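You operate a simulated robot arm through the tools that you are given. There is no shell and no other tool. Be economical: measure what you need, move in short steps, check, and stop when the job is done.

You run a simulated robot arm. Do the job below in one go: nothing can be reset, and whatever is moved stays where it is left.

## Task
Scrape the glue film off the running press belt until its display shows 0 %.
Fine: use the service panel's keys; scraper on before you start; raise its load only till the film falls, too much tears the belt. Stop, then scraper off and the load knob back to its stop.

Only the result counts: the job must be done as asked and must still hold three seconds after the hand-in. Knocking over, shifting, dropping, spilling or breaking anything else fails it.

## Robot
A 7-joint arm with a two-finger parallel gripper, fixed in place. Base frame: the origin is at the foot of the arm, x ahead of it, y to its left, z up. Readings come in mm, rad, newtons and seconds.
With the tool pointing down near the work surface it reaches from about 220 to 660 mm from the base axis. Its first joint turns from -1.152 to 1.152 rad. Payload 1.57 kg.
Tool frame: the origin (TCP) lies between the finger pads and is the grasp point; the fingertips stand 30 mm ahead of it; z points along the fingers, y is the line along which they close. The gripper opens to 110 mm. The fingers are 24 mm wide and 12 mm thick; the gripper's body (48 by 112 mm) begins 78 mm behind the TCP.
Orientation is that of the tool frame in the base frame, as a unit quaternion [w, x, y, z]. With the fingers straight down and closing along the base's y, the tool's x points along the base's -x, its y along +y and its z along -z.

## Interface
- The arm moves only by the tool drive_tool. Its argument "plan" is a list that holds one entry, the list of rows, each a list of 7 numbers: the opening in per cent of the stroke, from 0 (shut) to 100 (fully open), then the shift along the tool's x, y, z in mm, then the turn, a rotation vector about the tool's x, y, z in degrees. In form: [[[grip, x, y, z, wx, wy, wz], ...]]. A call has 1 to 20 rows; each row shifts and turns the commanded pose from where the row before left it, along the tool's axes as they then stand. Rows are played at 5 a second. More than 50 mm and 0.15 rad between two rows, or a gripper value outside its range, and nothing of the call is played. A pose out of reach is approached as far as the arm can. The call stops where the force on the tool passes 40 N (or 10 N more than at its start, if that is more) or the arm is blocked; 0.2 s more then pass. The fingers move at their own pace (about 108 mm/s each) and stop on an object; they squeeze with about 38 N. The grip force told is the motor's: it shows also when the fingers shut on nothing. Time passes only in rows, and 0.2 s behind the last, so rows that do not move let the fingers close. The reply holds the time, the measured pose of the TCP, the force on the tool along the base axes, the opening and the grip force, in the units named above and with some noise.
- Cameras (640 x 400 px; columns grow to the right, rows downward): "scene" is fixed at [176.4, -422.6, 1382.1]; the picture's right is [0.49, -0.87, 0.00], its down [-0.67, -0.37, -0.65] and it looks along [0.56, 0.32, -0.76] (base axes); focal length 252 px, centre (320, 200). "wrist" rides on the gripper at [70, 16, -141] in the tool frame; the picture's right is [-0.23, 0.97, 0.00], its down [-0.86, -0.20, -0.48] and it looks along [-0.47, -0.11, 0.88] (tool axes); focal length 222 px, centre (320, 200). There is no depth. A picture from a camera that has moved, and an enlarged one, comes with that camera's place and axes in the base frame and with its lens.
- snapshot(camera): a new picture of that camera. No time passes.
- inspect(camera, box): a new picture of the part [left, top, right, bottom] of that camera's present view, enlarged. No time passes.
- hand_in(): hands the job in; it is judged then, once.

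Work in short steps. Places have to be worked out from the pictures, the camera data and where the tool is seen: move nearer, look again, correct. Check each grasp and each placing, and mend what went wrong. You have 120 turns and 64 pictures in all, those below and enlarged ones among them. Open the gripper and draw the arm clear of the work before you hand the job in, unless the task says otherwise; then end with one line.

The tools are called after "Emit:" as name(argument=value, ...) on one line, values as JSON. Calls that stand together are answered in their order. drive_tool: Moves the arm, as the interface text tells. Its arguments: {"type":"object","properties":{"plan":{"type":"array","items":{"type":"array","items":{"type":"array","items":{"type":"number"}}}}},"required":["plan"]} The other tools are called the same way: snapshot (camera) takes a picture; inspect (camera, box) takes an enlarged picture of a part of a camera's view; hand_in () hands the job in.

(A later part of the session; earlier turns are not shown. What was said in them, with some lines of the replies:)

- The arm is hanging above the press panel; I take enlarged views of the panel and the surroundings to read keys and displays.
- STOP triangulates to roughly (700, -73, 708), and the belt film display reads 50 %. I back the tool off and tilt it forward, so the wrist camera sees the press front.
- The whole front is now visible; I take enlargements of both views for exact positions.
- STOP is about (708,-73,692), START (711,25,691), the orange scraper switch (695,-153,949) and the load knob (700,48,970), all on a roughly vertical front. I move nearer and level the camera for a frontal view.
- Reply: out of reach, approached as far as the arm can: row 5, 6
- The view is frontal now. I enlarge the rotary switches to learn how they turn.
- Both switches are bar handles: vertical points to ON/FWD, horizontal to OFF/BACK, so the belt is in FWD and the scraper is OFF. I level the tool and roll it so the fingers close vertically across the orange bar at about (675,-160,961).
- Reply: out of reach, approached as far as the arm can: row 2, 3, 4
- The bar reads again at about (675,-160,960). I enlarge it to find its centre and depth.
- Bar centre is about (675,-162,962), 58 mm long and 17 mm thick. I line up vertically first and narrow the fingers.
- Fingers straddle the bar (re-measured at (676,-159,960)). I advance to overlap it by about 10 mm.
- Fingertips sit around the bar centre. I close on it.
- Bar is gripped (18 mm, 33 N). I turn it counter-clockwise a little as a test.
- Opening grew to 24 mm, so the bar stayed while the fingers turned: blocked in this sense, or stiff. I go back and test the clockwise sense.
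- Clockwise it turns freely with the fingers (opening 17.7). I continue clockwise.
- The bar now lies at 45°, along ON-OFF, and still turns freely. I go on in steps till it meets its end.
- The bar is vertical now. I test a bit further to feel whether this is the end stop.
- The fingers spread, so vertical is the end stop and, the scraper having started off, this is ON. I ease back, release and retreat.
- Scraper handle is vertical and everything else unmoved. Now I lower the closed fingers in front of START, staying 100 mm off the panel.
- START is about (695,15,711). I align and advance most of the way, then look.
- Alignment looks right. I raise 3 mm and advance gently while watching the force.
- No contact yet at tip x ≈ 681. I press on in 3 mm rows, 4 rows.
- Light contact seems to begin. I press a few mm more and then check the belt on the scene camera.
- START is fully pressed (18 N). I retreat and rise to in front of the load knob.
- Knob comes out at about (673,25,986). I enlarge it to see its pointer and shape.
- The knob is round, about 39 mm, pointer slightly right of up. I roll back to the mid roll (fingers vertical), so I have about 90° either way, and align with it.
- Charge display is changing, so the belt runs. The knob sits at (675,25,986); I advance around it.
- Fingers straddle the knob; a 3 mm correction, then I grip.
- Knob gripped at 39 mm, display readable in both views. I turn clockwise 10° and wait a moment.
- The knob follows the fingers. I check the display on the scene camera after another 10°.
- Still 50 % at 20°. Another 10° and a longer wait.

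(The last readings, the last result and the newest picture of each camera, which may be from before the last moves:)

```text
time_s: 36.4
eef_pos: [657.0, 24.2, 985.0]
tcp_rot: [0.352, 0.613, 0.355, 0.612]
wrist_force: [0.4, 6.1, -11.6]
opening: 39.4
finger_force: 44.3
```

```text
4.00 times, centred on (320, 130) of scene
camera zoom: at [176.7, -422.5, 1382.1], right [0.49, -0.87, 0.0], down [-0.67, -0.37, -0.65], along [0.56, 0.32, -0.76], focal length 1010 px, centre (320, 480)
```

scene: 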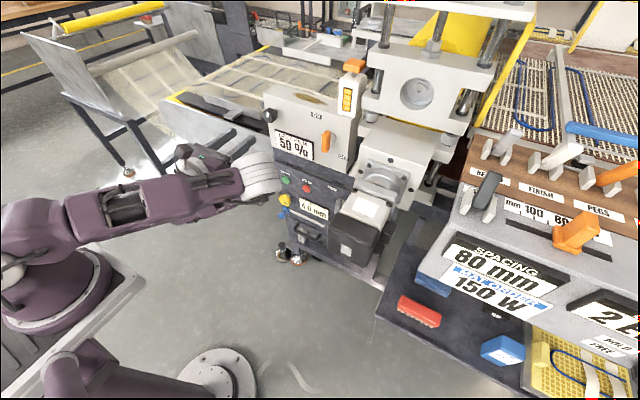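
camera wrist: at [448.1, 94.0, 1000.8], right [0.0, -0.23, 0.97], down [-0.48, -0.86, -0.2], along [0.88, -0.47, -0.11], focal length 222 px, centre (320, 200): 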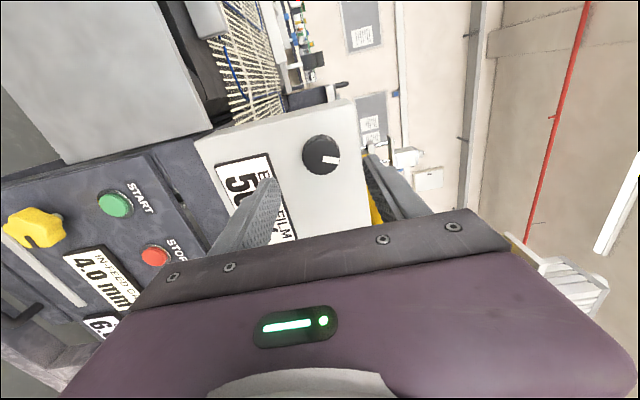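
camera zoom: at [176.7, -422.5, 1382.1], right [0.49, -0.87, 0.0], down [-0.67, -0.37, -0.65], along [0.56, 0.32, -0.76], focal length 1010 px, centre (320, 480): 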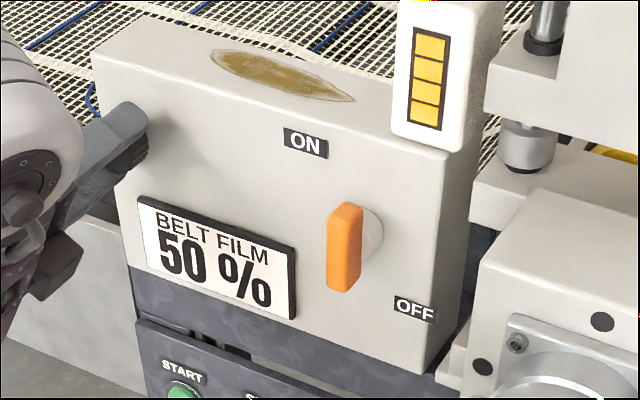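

Still 50 %. I verify with the wrist view that the knob is following, after a further 10°.

Emit:
drive_tool(plan=[[[0, 0, 0, 0, 0, 0, 5], [0, 0, 0, 0, 0, 0, 5], [0, 0, 0, 0, 0, 0, 0], [0, 0, 0, 0, 0, 0, 0], [0, 0, 0, 0, 0, 0, 0], [0, 0, 0, 0, 0, 0, 0], [0, 0, 0, 0, 0, 0, 0], [0, 0, 0, 0, 0, 0, 0]]])

Emit:
snapshot(camera="wrist")

```text
time_s: 38.2
eef_pos: [656.5, 24.3, 984.6]
tcp_rot: [0.299, 0.642, 0.3, 0.64]
wrist_force: [-4.2, 10.2, -20.9]
opening: 38.8
finger_force: 44.4
```

```text
20 pictures are left
camera wrist: at [515.7, 66.5, 1042.6], right [0.0, -0.8, 0.6], down [-0.48, -0.53, -0.7], along [0.88, -0.29, -0.39], focal length 222 px, centre (320, 200)
```

wrist: 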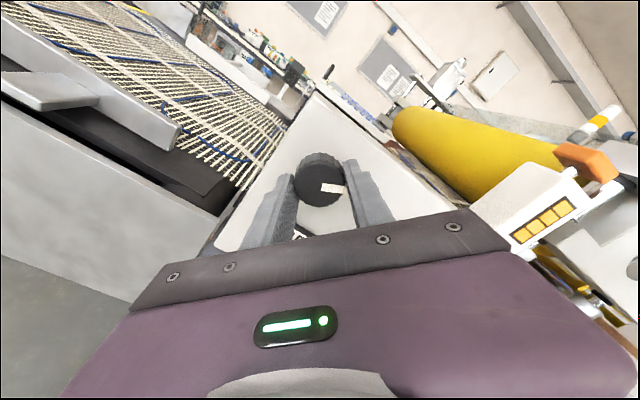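

The knob follows. A side force builds, so I shift 1.5 mm to relieve it and turn 10° more.

Emit:
drive_tool(plan=[[[0, -0.3, -1.5, 0, 0, 0, 0], [0, 0, 0, 0, 0, 0, 5], [0, 0, 0, 0, 0, 0, 5], [0, 0, 0, 0, 0, 0, 0], [0, 0, 0, 0, 0, 0, 0], [0, 0, 0, 0, 0, 0, 0], [0, 0, 0, 0, 0, 0, 0], [0, 0, 0, 0, 0, 0, 0], [0, 0, 0, 0, 0, 0, 0]]])

Emit:
inspect(camera="scene", box=[240, 80, 400, 180])

```text
time_s: 40.2
eef_pos: [656.2, 24.7, 984.0]
tcp_rot: [0.242, 0.664, 0.241, 0.664]
wrist_force: [-3.6, 0.6, 0.4]
opening: 39.0
finger_force: 44.9
```

```text
4.00 times, centred on (320, 130) of scene
camera zoom: at [176.3, -422.6, 1382.1], right [0.49, -0.87, 0.0], down [-0.67, -0.37, -0.65], along [0.56, 0.32, -0.76], focal length 1010 px, centre (320, 480)
```

zoom: 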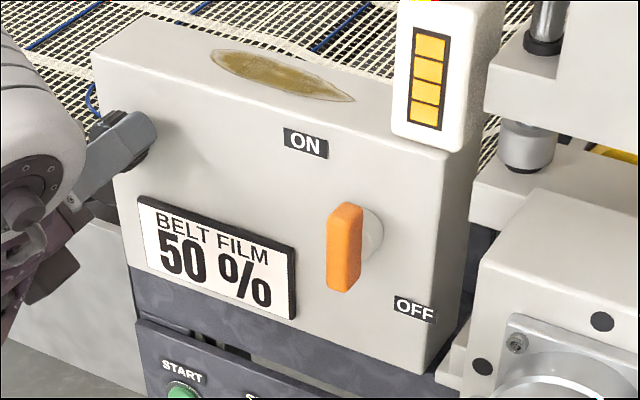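

Still 50 % at 50°. I continue by 12°.

Emit:
drive_tool(plan=[[[0, 0, 0, 0, 0, 0, 6], [0, 0, 0, 0, 0, 0, 6], [0, 0, 0, 0, 0, 0, 0], [0, 0, 0, 0, 0, 0, 0], [0, 0, 0, 0, 0, 0, 0], [0, 0, 0, 0, 0, 0, 0], [0, 0, 0, 0, 0, 0, 0], [0, 0, 0, 0, 0, 0, 0]]])

Emit:
snapshot(camera="scene")

```text
time_s: 42.0
eef_pos: [656.3, 23.8, 982.8]
tcp_rot: [0.171, 0.687, 0.171, 0.686]
wrist_force: [-3.0, 2.8, 1.3]
opening: 38.8
finger_force: 43.9
```

```text
18 pictures are left
```

scene: 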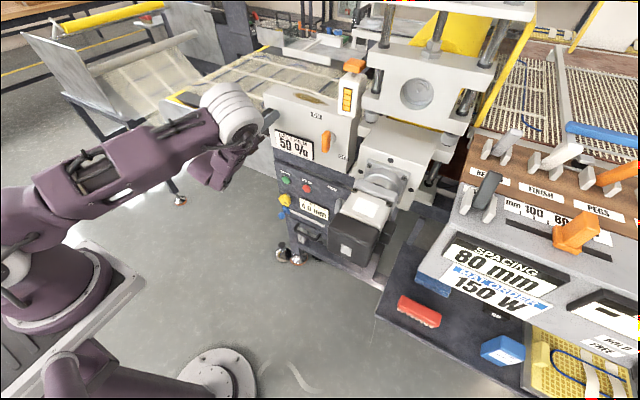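

The mat positions differ between pictures, so the belt runs. Display is still 50 %; another 12°.

Emit:
drive_tool(plan=[[[0, 0, 0, 0, 0, 0, 6], [0, 0, 0, 0, 0, 0, 6], [0, 0, 0, 0, 0, 0, 0], [0, 0, 0, 0, 0, 0, 0], [0, 0, 0, 0, 0, 0, 0], [0, 0, 0, 0, 0, 0, 0], [0, 0, 0, 0, 0, 0, 0], [0, 0, 0, 0, 0, 0, 0]]])

Emit:
inspect(camera="scene", box=[240, 80, 400, 180])

```text
time_s: 43.8
eef_pos: [657.9, 24.8, 982.9]
tcp_rot: [0.098, 0.701, 0.098, 0.7]
wrist_force: [-3.6, 6.3, 0.1]
opening: 38.8
finger_force: 44.4
```

```text
4.00 times, centred on (320, 130) of scene
camera zoom: at [176.3, -422.5, 1382.1], right [0.49, -0.87, 0.0], down [-0.67, -0.37, -0.65], along [0.56, 0.32, -0.76], focal length 1010 px, centre (320, 480)
```

zoom: 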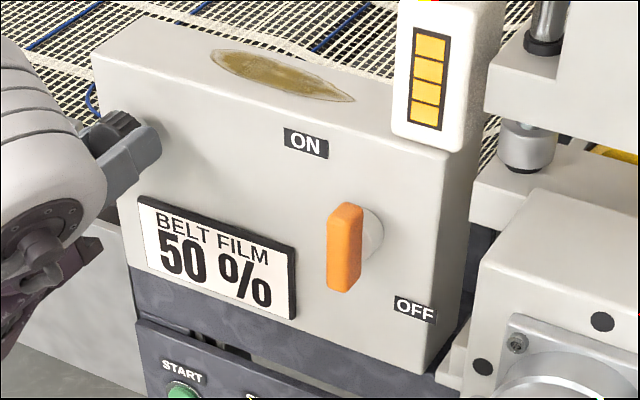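

Still 50 % at 74°. Another 12°.

Emit:
drive_tool(plan=[[[0, 0, 0, 0, 0, 0, 6], [0, 0, 0, 0, 0, 0, 6], [0, 0, 0, 0, 0, 0, 0], [0, 0, 0, 0, 0, 0, 0], [0, 0, 0, 0, 0, 0, 0], [0, 0, 0, 0, 0, 0, 0], [0, 0, 0, 0, 0, 0, 0], [0, 0, 0, 0, 0, 0, 0]]])

Emit:
inspect(camera="wrist", box=[200, 80, 440, 230])

```text
time_s: 45.6
eef_pos: [656.9, 25.1, 983.8]
tcp_rot: [0.024, 0.707, 0.025, 0.706]
wrist_force: [6.0, 12.8, 2.0]
opening: 39.2
finger_force: 44.2
```

```text
2.67 times, centred on (320, 155) of wrist
camera zoom: at [515.7, 13.4, 1054.9], right [0.0, -0.99, -0.16], down [-0.48, 0.14, -0.87], along [0.88, 0.08, -0.47], focal length 592 px, centre (320, 320)
```

zoom: 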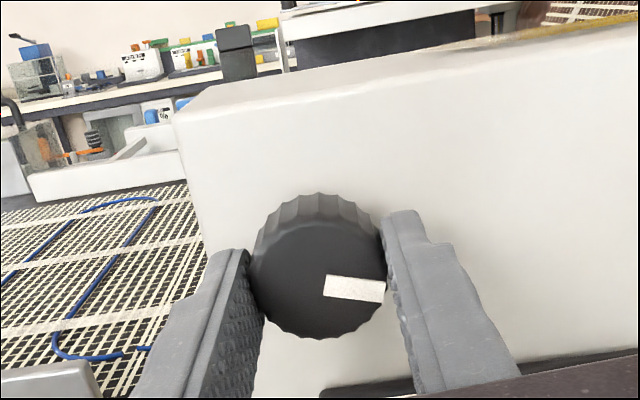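

The pointer is now at about 3 o'clock. I check the display and then go on.

Emit:
inspect(camera="scene", box=[240, 80, 400, 180])

```text
4.00 times, centred on (320, 130) of scene
camera zoom: at [176.5, -422.3, 1382.2], right [0.49, -0.87, 0.0], down [-0.67, -0.37, -0.65], along [0.56, 0.32, -0.76], focal length 1010 px, centre (320, 480)
```

zoom: 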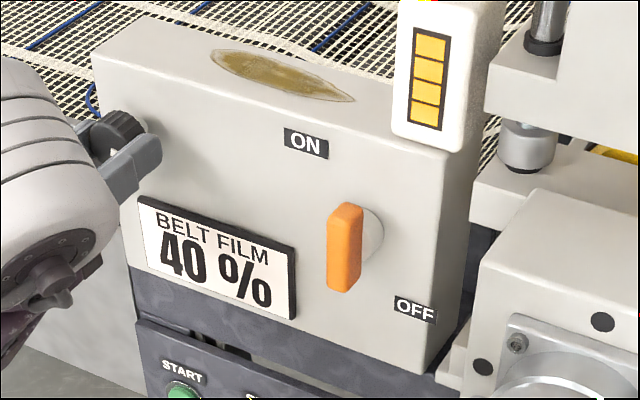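

The film is falling: 40 %. I leave the load here and wait 4 s.

Emit:
drive_tool(plan=[[[0, 0, 0, 0, 0, 0, 0], [0, 0, 0, 0, 0, 0, 0], [0, 0, 0, 0, 0, 0, 0], [0, 0, 0, 0, 0, 0, 0], [0, 0, 0, 0, 0, 0, 0], [0, 0, 0, 0, 0, 0, 0], [0, 0, 0, 0, 0, 0, 0], [0, 0, 0, 0, 0, 0, 0], [0, 0, 0, 0, 0, 0, 0], [0, 0, 0, 0, 0, 0, 0], [0, 0, 0, 0, 0, 0, 0], [0, 0, 0, 0, 0, 0, 0], [0, 0, 0, 0, 0, 0, 0], [0, 0, 0, 0, 0, 0, 0], [0, 0, 0, 0, 0, 0, 0], [0, 0, 0, 0, 0, 0, 0], [0, 0, 0, 0, 0, 0, 0], [0, 0, 0, 0, 0, 0, 0], [0, 0, 0, 0, 0, 0, 0], [0, 0, 0, 0, 0, 0, 0]]])

Emit:
inspect(camera="scene", box=[240, 80, 400, 180])

```text
time_s: 49.8
eef_pos: [657.1, 24.1, 983.0]
tcp_rot: [0.024, 0.707, 0.025, 0.706]
wrist_force: [5.1, 15.6, 3.0]
opening: 39.2
finger_force: 44.4
```

```text
4.00 times, centred on (320, 130) of scene
camera zoom: at [176.5, -422.2, 1382.2], right [0.49, -0.87, 0.0], down [-0.67, -0.37, -0.65], along [0.56, 0.32, -0.76], focal length 1010 px, centre (320, 480)
```

zoom: 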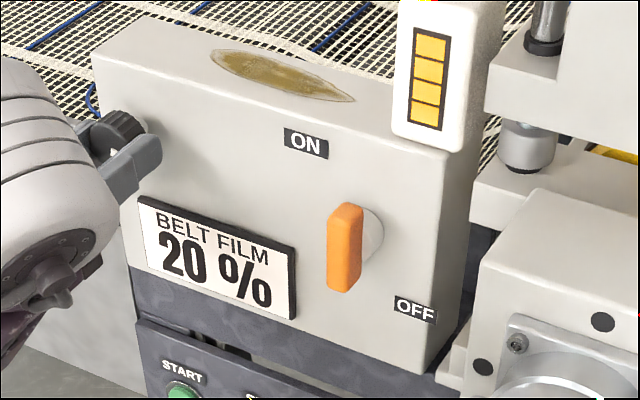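

20 % and falling at about 5 %/s. I release the knob as it is and use the remaining time to move in front of STOP (about y -74, z 713).

Emit:
drive_tool(plan=[[[64, 0, 0, 0, 0, 0, 0], [64, 0, 0, 0, 0, 0, 0], [64, 0, 0, -25, 0, 0, 0], [64, 0, 0, -40, 0, 0, 0], [64, 0, 0, -40, 0, 0, 4], [30, -45, 16.3, 0, 0, 0, 0], [0, -45, 16.3, 0, 0, 0, 0], [0, -45, 16.3, 0, 0, 0, 0], [0, -45, 16.3, 0, 0, 0, 0], [0, -45, 16.3, 0, 0, 0, 0], [0, -45, 16.3, 0, 0, 0, 0], [0, 0, 0, 40, 0, 0, 0], [0, 0, 0, 40, 0, 0, 0], [0, 0, 0, 0, 0, 0, 0]]])

Emit:
inspect(camera="wrist", box=[220, 80, 460, 230])

Emit:
inspect(camera="scene", box=[240, 80, 400, 180])

```text
time_s: 52.8
eef_pos: [632.8, -72.8, 714.0]
tcp_rot: [0.001, 0.707, -0.001, 0.707]
wrist_force: [0.8, 0.4, -0.4]
opening: 0.0
finger_force: 21.4
```

```text
2.67 times, centred on (340, 155) of wrist
camera zoom: at [490.2, -89.1, 783.3], right [0.0, -0.97, -0.23], down [-0.48, 0.2, -0.85], along [0.88, 0.11, -0.47], focal length 592 px, centre (267, 320)
```

zoom: 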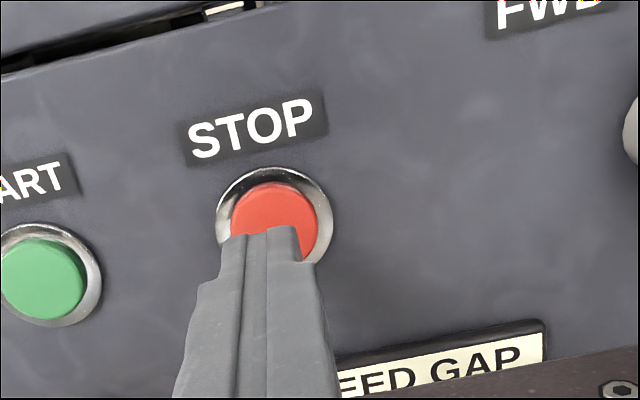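

```text
4.00 times, centred on (320, 130) of scene
camera zoom: at [176.4, -422.6, 1382.1], right [0.49, -0.87, 0.0], down [-0.67, -0.37, -0.65], along [0.56, 0.32, -0.76], focal length 1010 px, centre (320, 480)
```

zoom: 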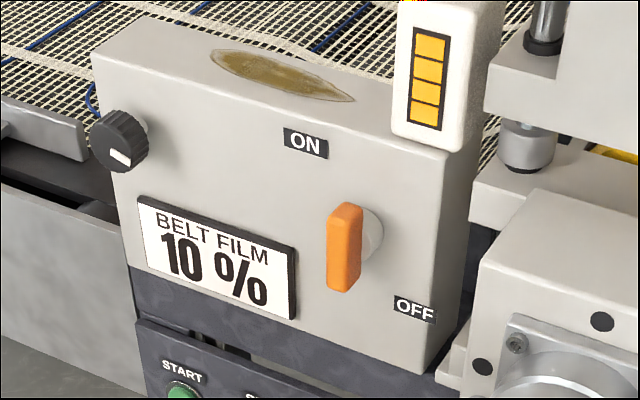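

10 %, with STOP right ahead. I close in to just short of the key and wait 3 s.

Emit:
drive_tool(plan=[[[0, 1, 2, 8, 0, 0, 0], [0, 0, 0, 9, 0, 0, 0], [0, 0, 0, 0, 0, 0, 0], [0, 0, 0, 0, 0, 0, 0], [0, 0, 0, 0, 0, 0, 0], [0, 0, 0, 0, 0, 0, 0], [0, 0, 0, 0, 0, 0, 0], [0, 0, 0, 0, 0, 0, 0], [0, 0, 0, 0, 0, 0, 0], [0, 0, 0, 0, 0, 0, 0], [0, 0, 0, 0, 0, 0, 0], [0, 0, 0, 0, 0, 0, 0], [0, 0, 0, 0, 0, 0, 0], [0, 0, 0, 0, 0, 0, 0], [0, 0, 0, 0, 0, 0, 0]]])

Emit:
inspect(camera="scene", box=[240, 80, 400, 180])

```text
time_s: 56.0
eef_pos: [647.7, -75.3, 713.8]
tcp_rot: [0.0, 0.708, 0.0, 0.706]
wrist_force: [-0.2, 0.4, 0.9]
opening: 0.0
finger_force: 21.1
```

```text
4.00 times, centred on (320, 130) of scene
camera zoom: at [176.4, -422.6, 1382.1], right [0.49, -0.87, 0.0], down [-0.67, -0.37, -0.65], along [0.56, 0.32, -0.76], focal length 1010 px, centre (320, 480)
```

zoom: 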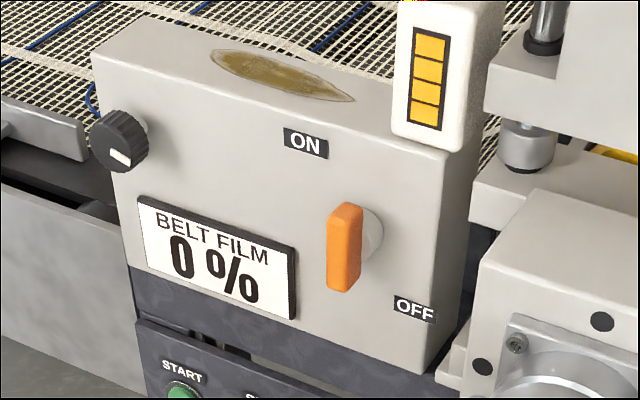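

0 %. I press STOP.

Emit:
drive_tool(plan=[[[0, 0, 0, 6, 0, 0, 0], [0, 0, 0, 5, 0, 0, 0], [0, 0, 0, 4, 0, 0, 0], [0, 0, 0, 3, 0, 0, 0], [0, 0, 0, 2, 0, 0, 0], [0, 0, 0, 0, 0, 0, 0]]])

Emit:
inspect(camera="wrist", box=[220, 80, 460, 230])

```text
time_s: 57.4
eef_pos: [667.4, -76.4, 712.2]
tcp_rot: [-0.001, 0.708, 0.001, 0.707]
wrist_force: [-19.4, -3.7, 2.6]
opening: 0.0
finger_force: 21.3
```

```text
2.67 times, centred on (340, 155) of wrist
camera zoom: at [526.8, -91.9, 784.6], right [0.0, -0.97, -0.23], down [-0.48, 0.2, -0.85], along [0.88, 0.11, -0.47], focal length 592 px, centre (267, 320)
```

zoom: 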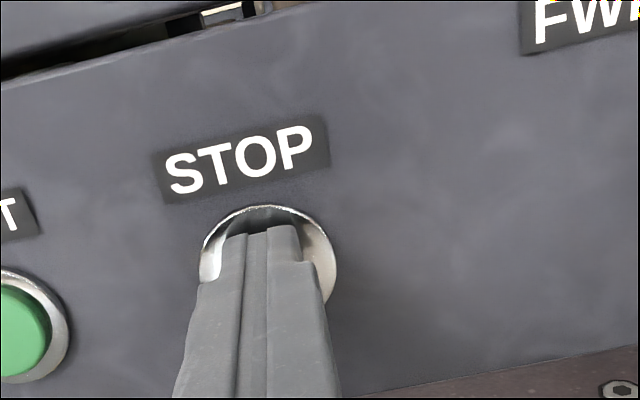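

STOP is fully in (19 N). I retreat and rise to the scraper handle at (y -160, z 960) with open fingers.

Emit:
drive_tool(plan=[[[0, 0, 0, -30, 0, 0, 0], [0, 0, 0, -45, 0, 0, 0], [0, 0, 0, -45, 0, 0, 0], [0, 41, 14.2, 0, 0, 0, 0], [0, 41, 14.2, 0, 0, 0, 0], [50, 41, 14.2, 0, 0, 0, 0], [50, 41, 14.2, 0, 0, 0, 0], [50, 41, 14.2, 0, 0, 0, 0], [50, 41, 13, 0, 0, 0, 0], [50, 0, 0, 40, 0, 0, 0], [50, 0, 0, 20, 0, 0, 0]]])

Emit:
inspect(camera="wrist", box=[180, 60, 460, 235])

```text
time_s: 59.8
eef_pos: [609.5, -159.7, 959.5]
tcp_rot: [0.0, 0.708, 0.0, 0.706]
wrist_force: [-0.6, 0.8, 0.1]
opening: 54.9
finger_force: 0.0
```

```text
2.29 times, centred on (320, 148) of wrist
camera zoom: at [467.6, -176.6, 1030.8], right [0.0, -0.97, -0.23], down [-0.48, 0.2, -0.85], along [0.88, 0.11, -0.47], focal length 508 px, centre (320, 320)
```

zoom: 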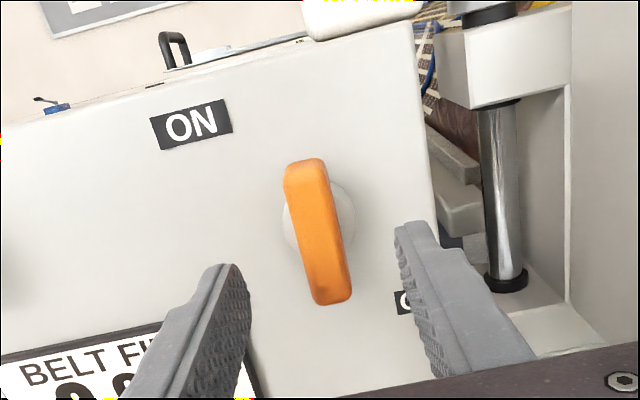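

Aligned with the handle. I advance to the same depth as before, grip, and turn counter-clockwise by half as a first part.

Emit:
drive_tool(plan=[[[50, 0, 0, 25, 0, 0, 0], [50, 0, 0, 20, 0, 0, 0], [0, 0, 0, 0, 0, 0, 0], [0, 0, 0, 0, 0, 0, 0], [0, 0, 0, 0, 0, 0, 0], [0, 0, 0, 0, 0, 0, -5], [0, 0, 0, 0, 0, 0, -5], [0, 0, 0, 0, 0, 0, -5], [0, 0, 0, 0, 0, 0, -5], [0, 0, 0, 0, 0, 0, -5], [0, 0, 0, 0, 0, 0, -5], [0, 0, 0, 0, 0, 0, -5], [0, 0, 0, 0, 0, 0, -5], [0, 0, 0, 0, 0, 0, 0]]])

```text
time_s: 62.8
eef_pos: [655.1, -160.1, 960.2]
tcp_rot: [0.241, 0.665, 0.242, 0.664]
wrist_force: [-14.3, 1.5, -5.8]
opening: 18.0
finger_force: 32.1
```

The handle follows (opening 18). I turn the remaining 50° plus a little to seat it at its stop.

Emit:
drive_tool(plan=[[[0, 0, 0, 0, 0, 0, -5], [0, 0, 0, 0, 0, 0, -5], [0, 0, 0, 0, 0, 0, -5], [0, 0, 0, 0, 0, 0, -5], [0, 0, 0, 0, 0, 0, -5], [0, 0, 0, 0, 0, 0, -5], [0, 0, 0, 0, 0, 0, -5], [0, 0, 0, 0, 0, 0, -5], [0, 0, 0, 0, 0, 0, -5], [0, 0, 0, 0, 0, 0, -5], [0, 0, 0, 0, 0, 0, -5], [0, 0, 0, 0, 0, 0, 0]]])

Emit:
inspect(camera="wrist", box=[180, 60, 460, 235])

```text
time_s: 65.4
eef_pos: [655.1, -159.1, 959.2]
tcp_rot: [0.52, 0.478, 0.523, 0.477]
wrist_force: [-11.4, 4.9, -15.6]
opening: 19.6
finger_force: 33.8
```

```text
2.29 times, centred on (320, 148) of wrist
camera zoom: at [512.3, -88.6, 971.3], right [0.0, -0.14, 0.99], down [-0.48, -0.87, -0.12], along [0.88, -0.47, -0.07], focal length 508 px, centre (320, 320)
```

zoom: 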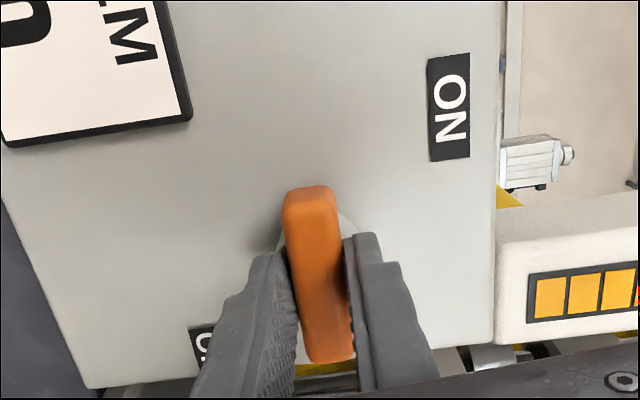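

Handle is at its OFF stop (the fingers spread slightly). I ease off, release, retreat and roll to 180° for the knob.

Emit:
drive_tool(plan=[[[0, 0, 0, 0, 0, 0, 5], [60, 0, 0, 0, 0, 0, 0], [60, 0, 0, 0, 0, 0, 0], [60, 0, 0, -25, 0, 0, 0], [60, 0, 0, -40, 0, 0, 0], [60, 0, 0, -40, 0, 0, 0], [64, 0, 0, 0, 0, 0, 8.2], [64, 0, 0, 0, 0, 0, 8.2], [64, 0, 0, 0, 0, 0, 8.2], [64, 0, 0, 0, 0, 0, 8.2], [64, 0, 0, 0, 0, 0, 8.2], [64, 0, 0, 0, 0, 0, 8.2], [64, 0, 0, 0, 0, 0, 8.2], [64, 0, 0, 0, 0, 0, 8.2], [64, 0, 0, 0, 0, 0, 8.2], [64, 0, 0, 0, 0, 0, 8.2], [64, 0, 0, 0, 0, 0, 8]]])

Emit:
drive_tool(plan=[[[64, 6, -46, 0, 0, 0, 0], [64, 6, -46, 0, 0, 0, 0], [64, 6, -46, 0, 0, 0, 0], [64, 6, -46, 0, 0, 0, 0], [64, 0, 0, 40, 0, 0, 0], [64, 0, 0, 20, 0, 0, 0], [64, 0, 0, 0, 0, 0, 0]]])

Emit:
snapshot(camera="wrist")

```text
time_s: 69.0
eef_pos: [549.0, -159.7, 961.3]
tcp_rot: [-0.002, 0.708, -0.002, 0.706]
wrist_force: [0.2, 0.9, -0.7]
opening: 70.6
finger_force: 0.0
```

```text
time_s: 70.6
eef_pos: [610.2, 24.8, 985.8]
tcp_rot: [-0.001, 0.708, 0.001, 0.706]
wrist_force: [0.3, -0.2, 0.1]
opening: 70.6
finger_force: 0.0
```

```text
7 pictures are left
camera wrist: at [468.4, 8.5, 1055.3], right [0.0, -0.97, -0.23], down [-0.48, 0.2, -0.85], along [0.88, 0.11, -0.47], focal length 222 px, centre (320, 200)
```

wrist: 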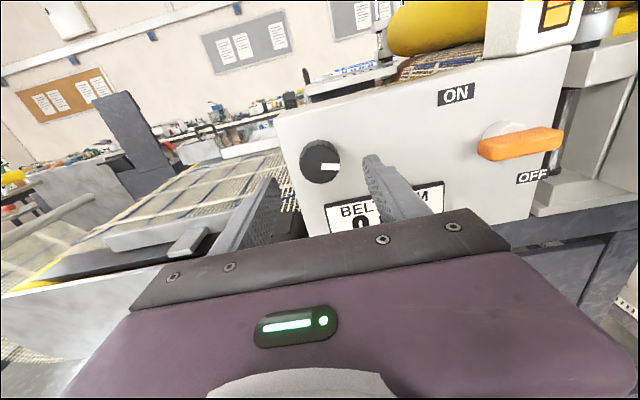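

Handle is horizontal (OFF) and the display shows 0. The fingers straddle the knob; I advance, grip and turn it back 75° counter-clockwise.

Emit:
drive_tool(plan=[[[64, -2, 1, 25, 0, 0, 0], [64, 0, 0, 22, 0, 0, 0], [30, 0, 0, 0, 0, 0, 0], [0, 0, 0, 0, 0, 0, 0], [0, 0, 0, 0, 0, 0, 0], [0, 0, 0, 0, 0, 0, -5], [0, 0, 0, 0, 0, 0, -5], [0, 0, 0, 0, 0, 0, -5], [0, 0, 0, 0, 0, 0, -5], [0, 0, 0, 0, 0, 0, -5], [0, 0, 0, 0, 0, 0, -5], [0, 0, 0, 0, 0, 0, -5], [0, 0, 0, 0, 0, 0, -5], [0, 0, 0, 0, 0, 0, -5], [0, 0, 0, 0, 0, 0, -5], [0, 0, 0, 0, 0, 0, -5], [0, 0, 0, 0, 0, 0, -5], [0, 0, 0, 0, 0, 0, -5], [0, 0, 0, 0, 0, 0, -5], [0, 0, 0, 0, 0, 0, -5]]])

Emit:
inspect(camera="wrist", box=[180, 60, 460, 235])

```text
time_s: 74.9
eef_pos: [656.8, 22.1, 984.0]
tcp_rot: [0.432, 0.561, 0.428, 0.562]
wrist_force: [4.3, -0.9, 0.4]
opening: 38.5
finger_force: 44.0
stopped in row 20: the force on the tool passed its limit (the readings are from after the stop); the commanded pose is now the measured one
```

```text
2.29 times, centred on (320, 148) of wrist
camera zoom: at [515.3, 85.8, 1018.0], right [0.0, -0.47, 0.88], down [-0.48, -0.77, -0.42], along [0.88, -0.42, -0.22], focal length 508 px, centre (320, 320)
```

zoom: 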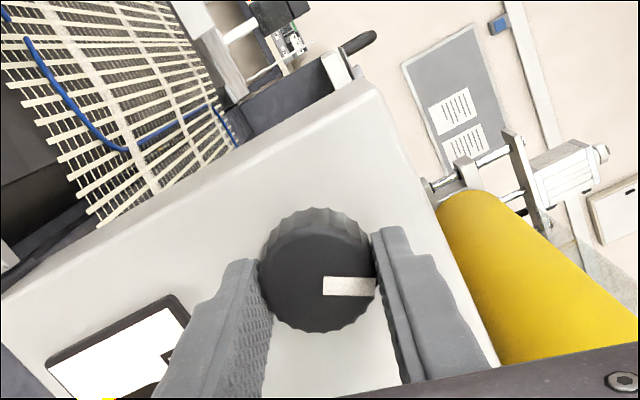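

The call halted on a force peak, with the knob still about 10-15° short of its start angle. The force is small now, so I continue in 3° steps.

Emit:
drive_tool(plan=[[[0, 0, 0, 0, 0, 0, -3], [0, 0, 0, 0, 0, 0, -3], [0, 0, 0, 0, 0, 0, -3], [0, 0, 0, 0, 0, 0, -3], [0, 0, 0, 0, 0, 0, 0]]])

```text
time_s: 76.1
eef_pos: [657.3, 22.4, 984.9]
tcp_rot: [0.49, 0.512, 0.484, 0.513]
wrist_force: [5.8, -1.3, 6.5]
opening: 38.3
finger_force: 44.1
```

Emit:
drive_tool(plan=[[[0, 0, 0, 0, 0, 0, -3], [0, 0, 0, 0, 0, 0, -3], [0, 0, 0, 0, 0, 0, -3], [0, 0, 0, 0, 0, 0, -3], [0, 0, 0, 0, 0, 0, 0]]])

Emit:
inspect(camera="wrist", box=[180, 60, 460, 235])

```text
time_s: 77.3
eef_pos: [657.7, 23.0, 985.3]
tcp_rot: [0.541, 0.458, 0.536, 0.46]
wrist_force: [7.9, -1.6, 20.9]
opening: 38.4
finger_force: 44.1
```

```text
2.29 times, centred on (320, 148) of wrist
camera zoom: at [515.4, 94.0, 990.0], right [-0.01, -0.07, 1.0], down [-0.48, -0.87, -0.07], along [0.88, -0.48, -0.03], focal length 508 px, centre (320, 320)
```

zoom: 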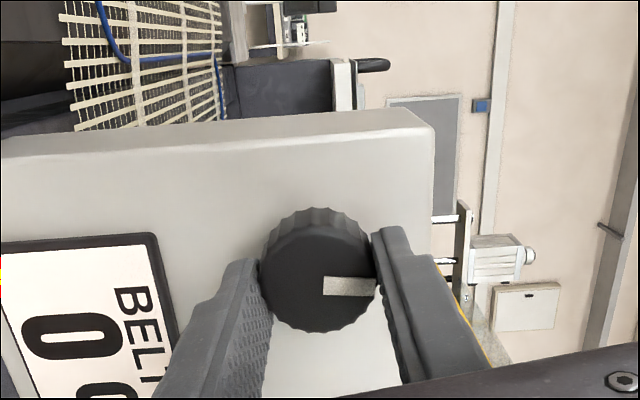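

The knob keeps following past its starting angle, so the start was not at the stop. I relieve the side force and keep turning counter-clockwise until it stops.

Emit:
drive_tool(plan=[[[0, 0, 1.5, 0, 0, 0, 0], [0, 0, 0, 0, 0, 0, -4], [0, 0, 0, 0, 0, 0, -4], [0, 0, 0, 0, 0, 0, -4], [0, 0, 0, 0, 0, 0, -4], [0, 0, 0, 0, 0, 0, -4], [0, 0, 0, 0, 0, 0, 0]]])

Emit:
inspect(camera="wrist", box=[180, 60, 460, 235])

```text
time_s: 78.9
eef_pos: [656.7, 22.4, 985.8]
tcp_rot: [0.61, 0.359, 0.608, 0.358]
wrist_force: [0.2, 2.9, 10.7]
opening: 39.6
finger_force: 44.9
```

```text
2.29 times, centred on (320, 148) of wrist
camera zoom: at [515.0, 92.2, 966.4], right [0.0, 0.27, 0.96], down [-0.48, -0.84, 0.24], along [0.88, -0.46, 0.13], focal length 508 px, centre (320, 320)
```

zoom: 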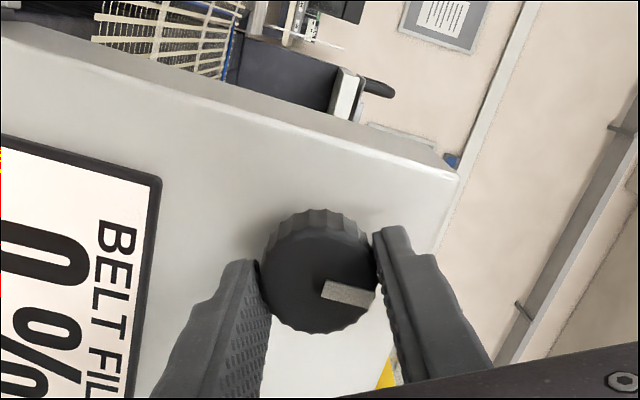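

The pointer moved only about half as far as the fingers, so the knob has met its stop with the pointer straight up. One more 12° turn confirms.

Emit:
drive_tool(plan=[[[0, 0, 0, 0, 0, 0, -4], [0, 0, 0, 0, 0, 0, -4], [0, 0, 0, 0, 0, 0, -4], [0, 0, 0, 0, 0, 0, 0]]])

Emit:
inspect(camera="wrist", box=[180, 60, 460, 235])

```text
time_s: 79.9
eef_pos: [657.2, 23.8, 986.1]
tcp_rot: [0.646, 0.291, 0.642, 0.294]
wrist_force: [-0.3, 6.7, 14.0]
opening: 38.8
finger_force: 44.2
```

```text
2.29 times, centred on (320, 148) of wrist
camera zoom: at [515.2, 86.9, 952.5], right [0.0, 0.47, 0.88], down [-0.48, -0.77, 0.41], along [0.88, -0.42, 0.23], focal length 508 px, centre (320, 320)
```

zoom: 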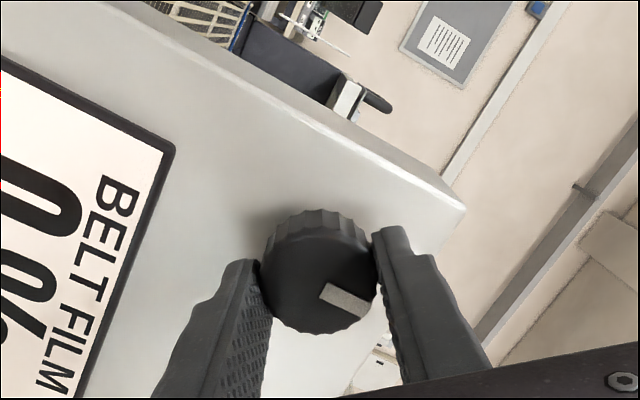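

The knob stayed while the fingers slipped 12°: it is at its stop. I open and draw back clear.

Emit:
drive_tool(plan=[[[66, 0, 0, 0, 0, 0, 0], [66, 0, 0, 0, 0, 0, 0], [66, 0, 0, -25, 0, 0, 0], [66, 0, 0, -40, 0, 0, 0], [100, 0, 0, -45, 0, 0, 0], [100, 0, 0, -45, 0, 0, 0], [100, 0, 0, 0, 0, 0, 0], [100, 0, 0, 0, 0, 0, 0]]])

Emit:
inspect(camera="scene", box=[240, 80, 400, 180])

Emit:
snapshot(camera="scene")

```text
time_s: 81.7
eef_pos: [547.9, -7.3, 988.4]
tcp_rot: [0.645, 0.292, 0.643, 0.294]
wrist_force: [0.3, 1.0, -1.2]
opening: 109.8
finger_force: 0.0
out of reach, approached as far as the arm can: row 5, 6
```

```text
4.00 times, centred on (320, 130) of scene
camera zoom: at [176.4, -422.6, 1382.1], right [0.49, -0.87, 0.0], down [-0.67, -0.37, -0.65], along [0.56, 0.32, -0.76], focal length 1010 px, centre (320, 480)
```

zoom: 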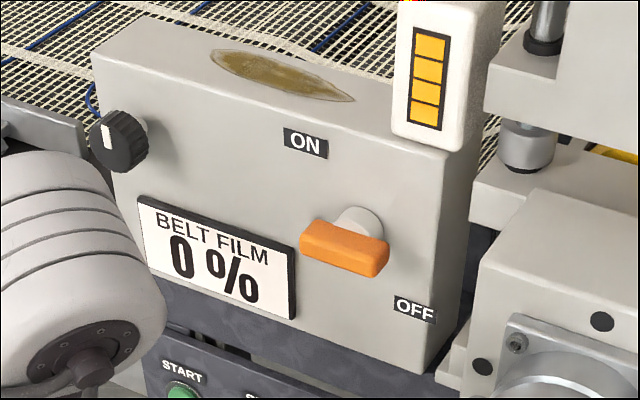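

```text
1 pictures are left
```

scene: 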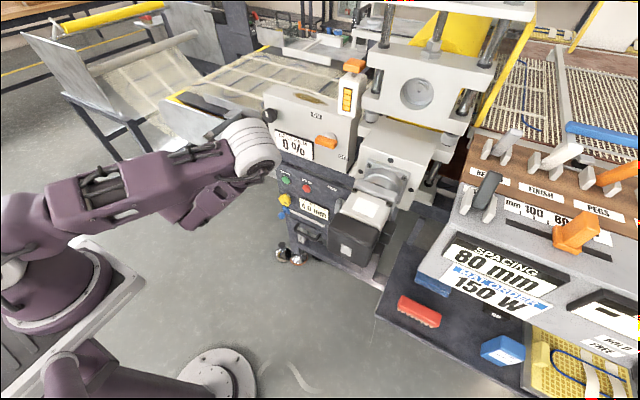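

Display 0 %, scraper OFF, knob at its stop, everything else in place. I wait 1.4 s and use the last picture to confirm the belt stands still.

Emit:
drive_tool(plan=[[[100, 0, 0, 0, 0, 0, 0], [100, 0, 0, 0, 0, 0, 0], [100, 0, 0, 0, 0, 0, 0], [100, 0, 0, 0, 0, 0, 0], [100, 0, 0, 0, 0, 0, 0], [100, 0, 0, 0, 0, 0, 0]]])

Emit:
snapshot(camera="scene")

```text
time_s: 83.1
eef_pos: [547.2, -6.1, 988.5]
tcp_rot: [0.645, 0.292, 0.643, 0.294]
wrist_force: [-0.3, -0.1, 0.5]
opening: 109.9
finger_force: 0.0
```

```text
0 pictures are left
```

scene: 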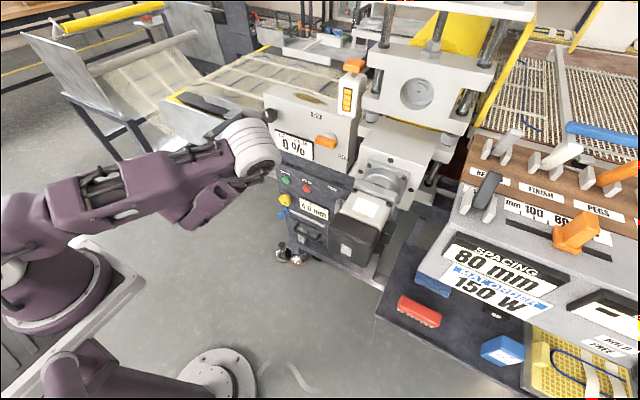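

The last two pictures are identical, so the belt is standing still. The film is at 0 %, the scraper is off, the load is at its stop and the arm is clear, so I hand in.

Emit:
hand_in()

```text
The job is handed in.
```

I scraped the belt film down to 0 %, pressed STOP, switched the scraper off and turned the load knob back to its stop; the arm is clear and the job is handed in.
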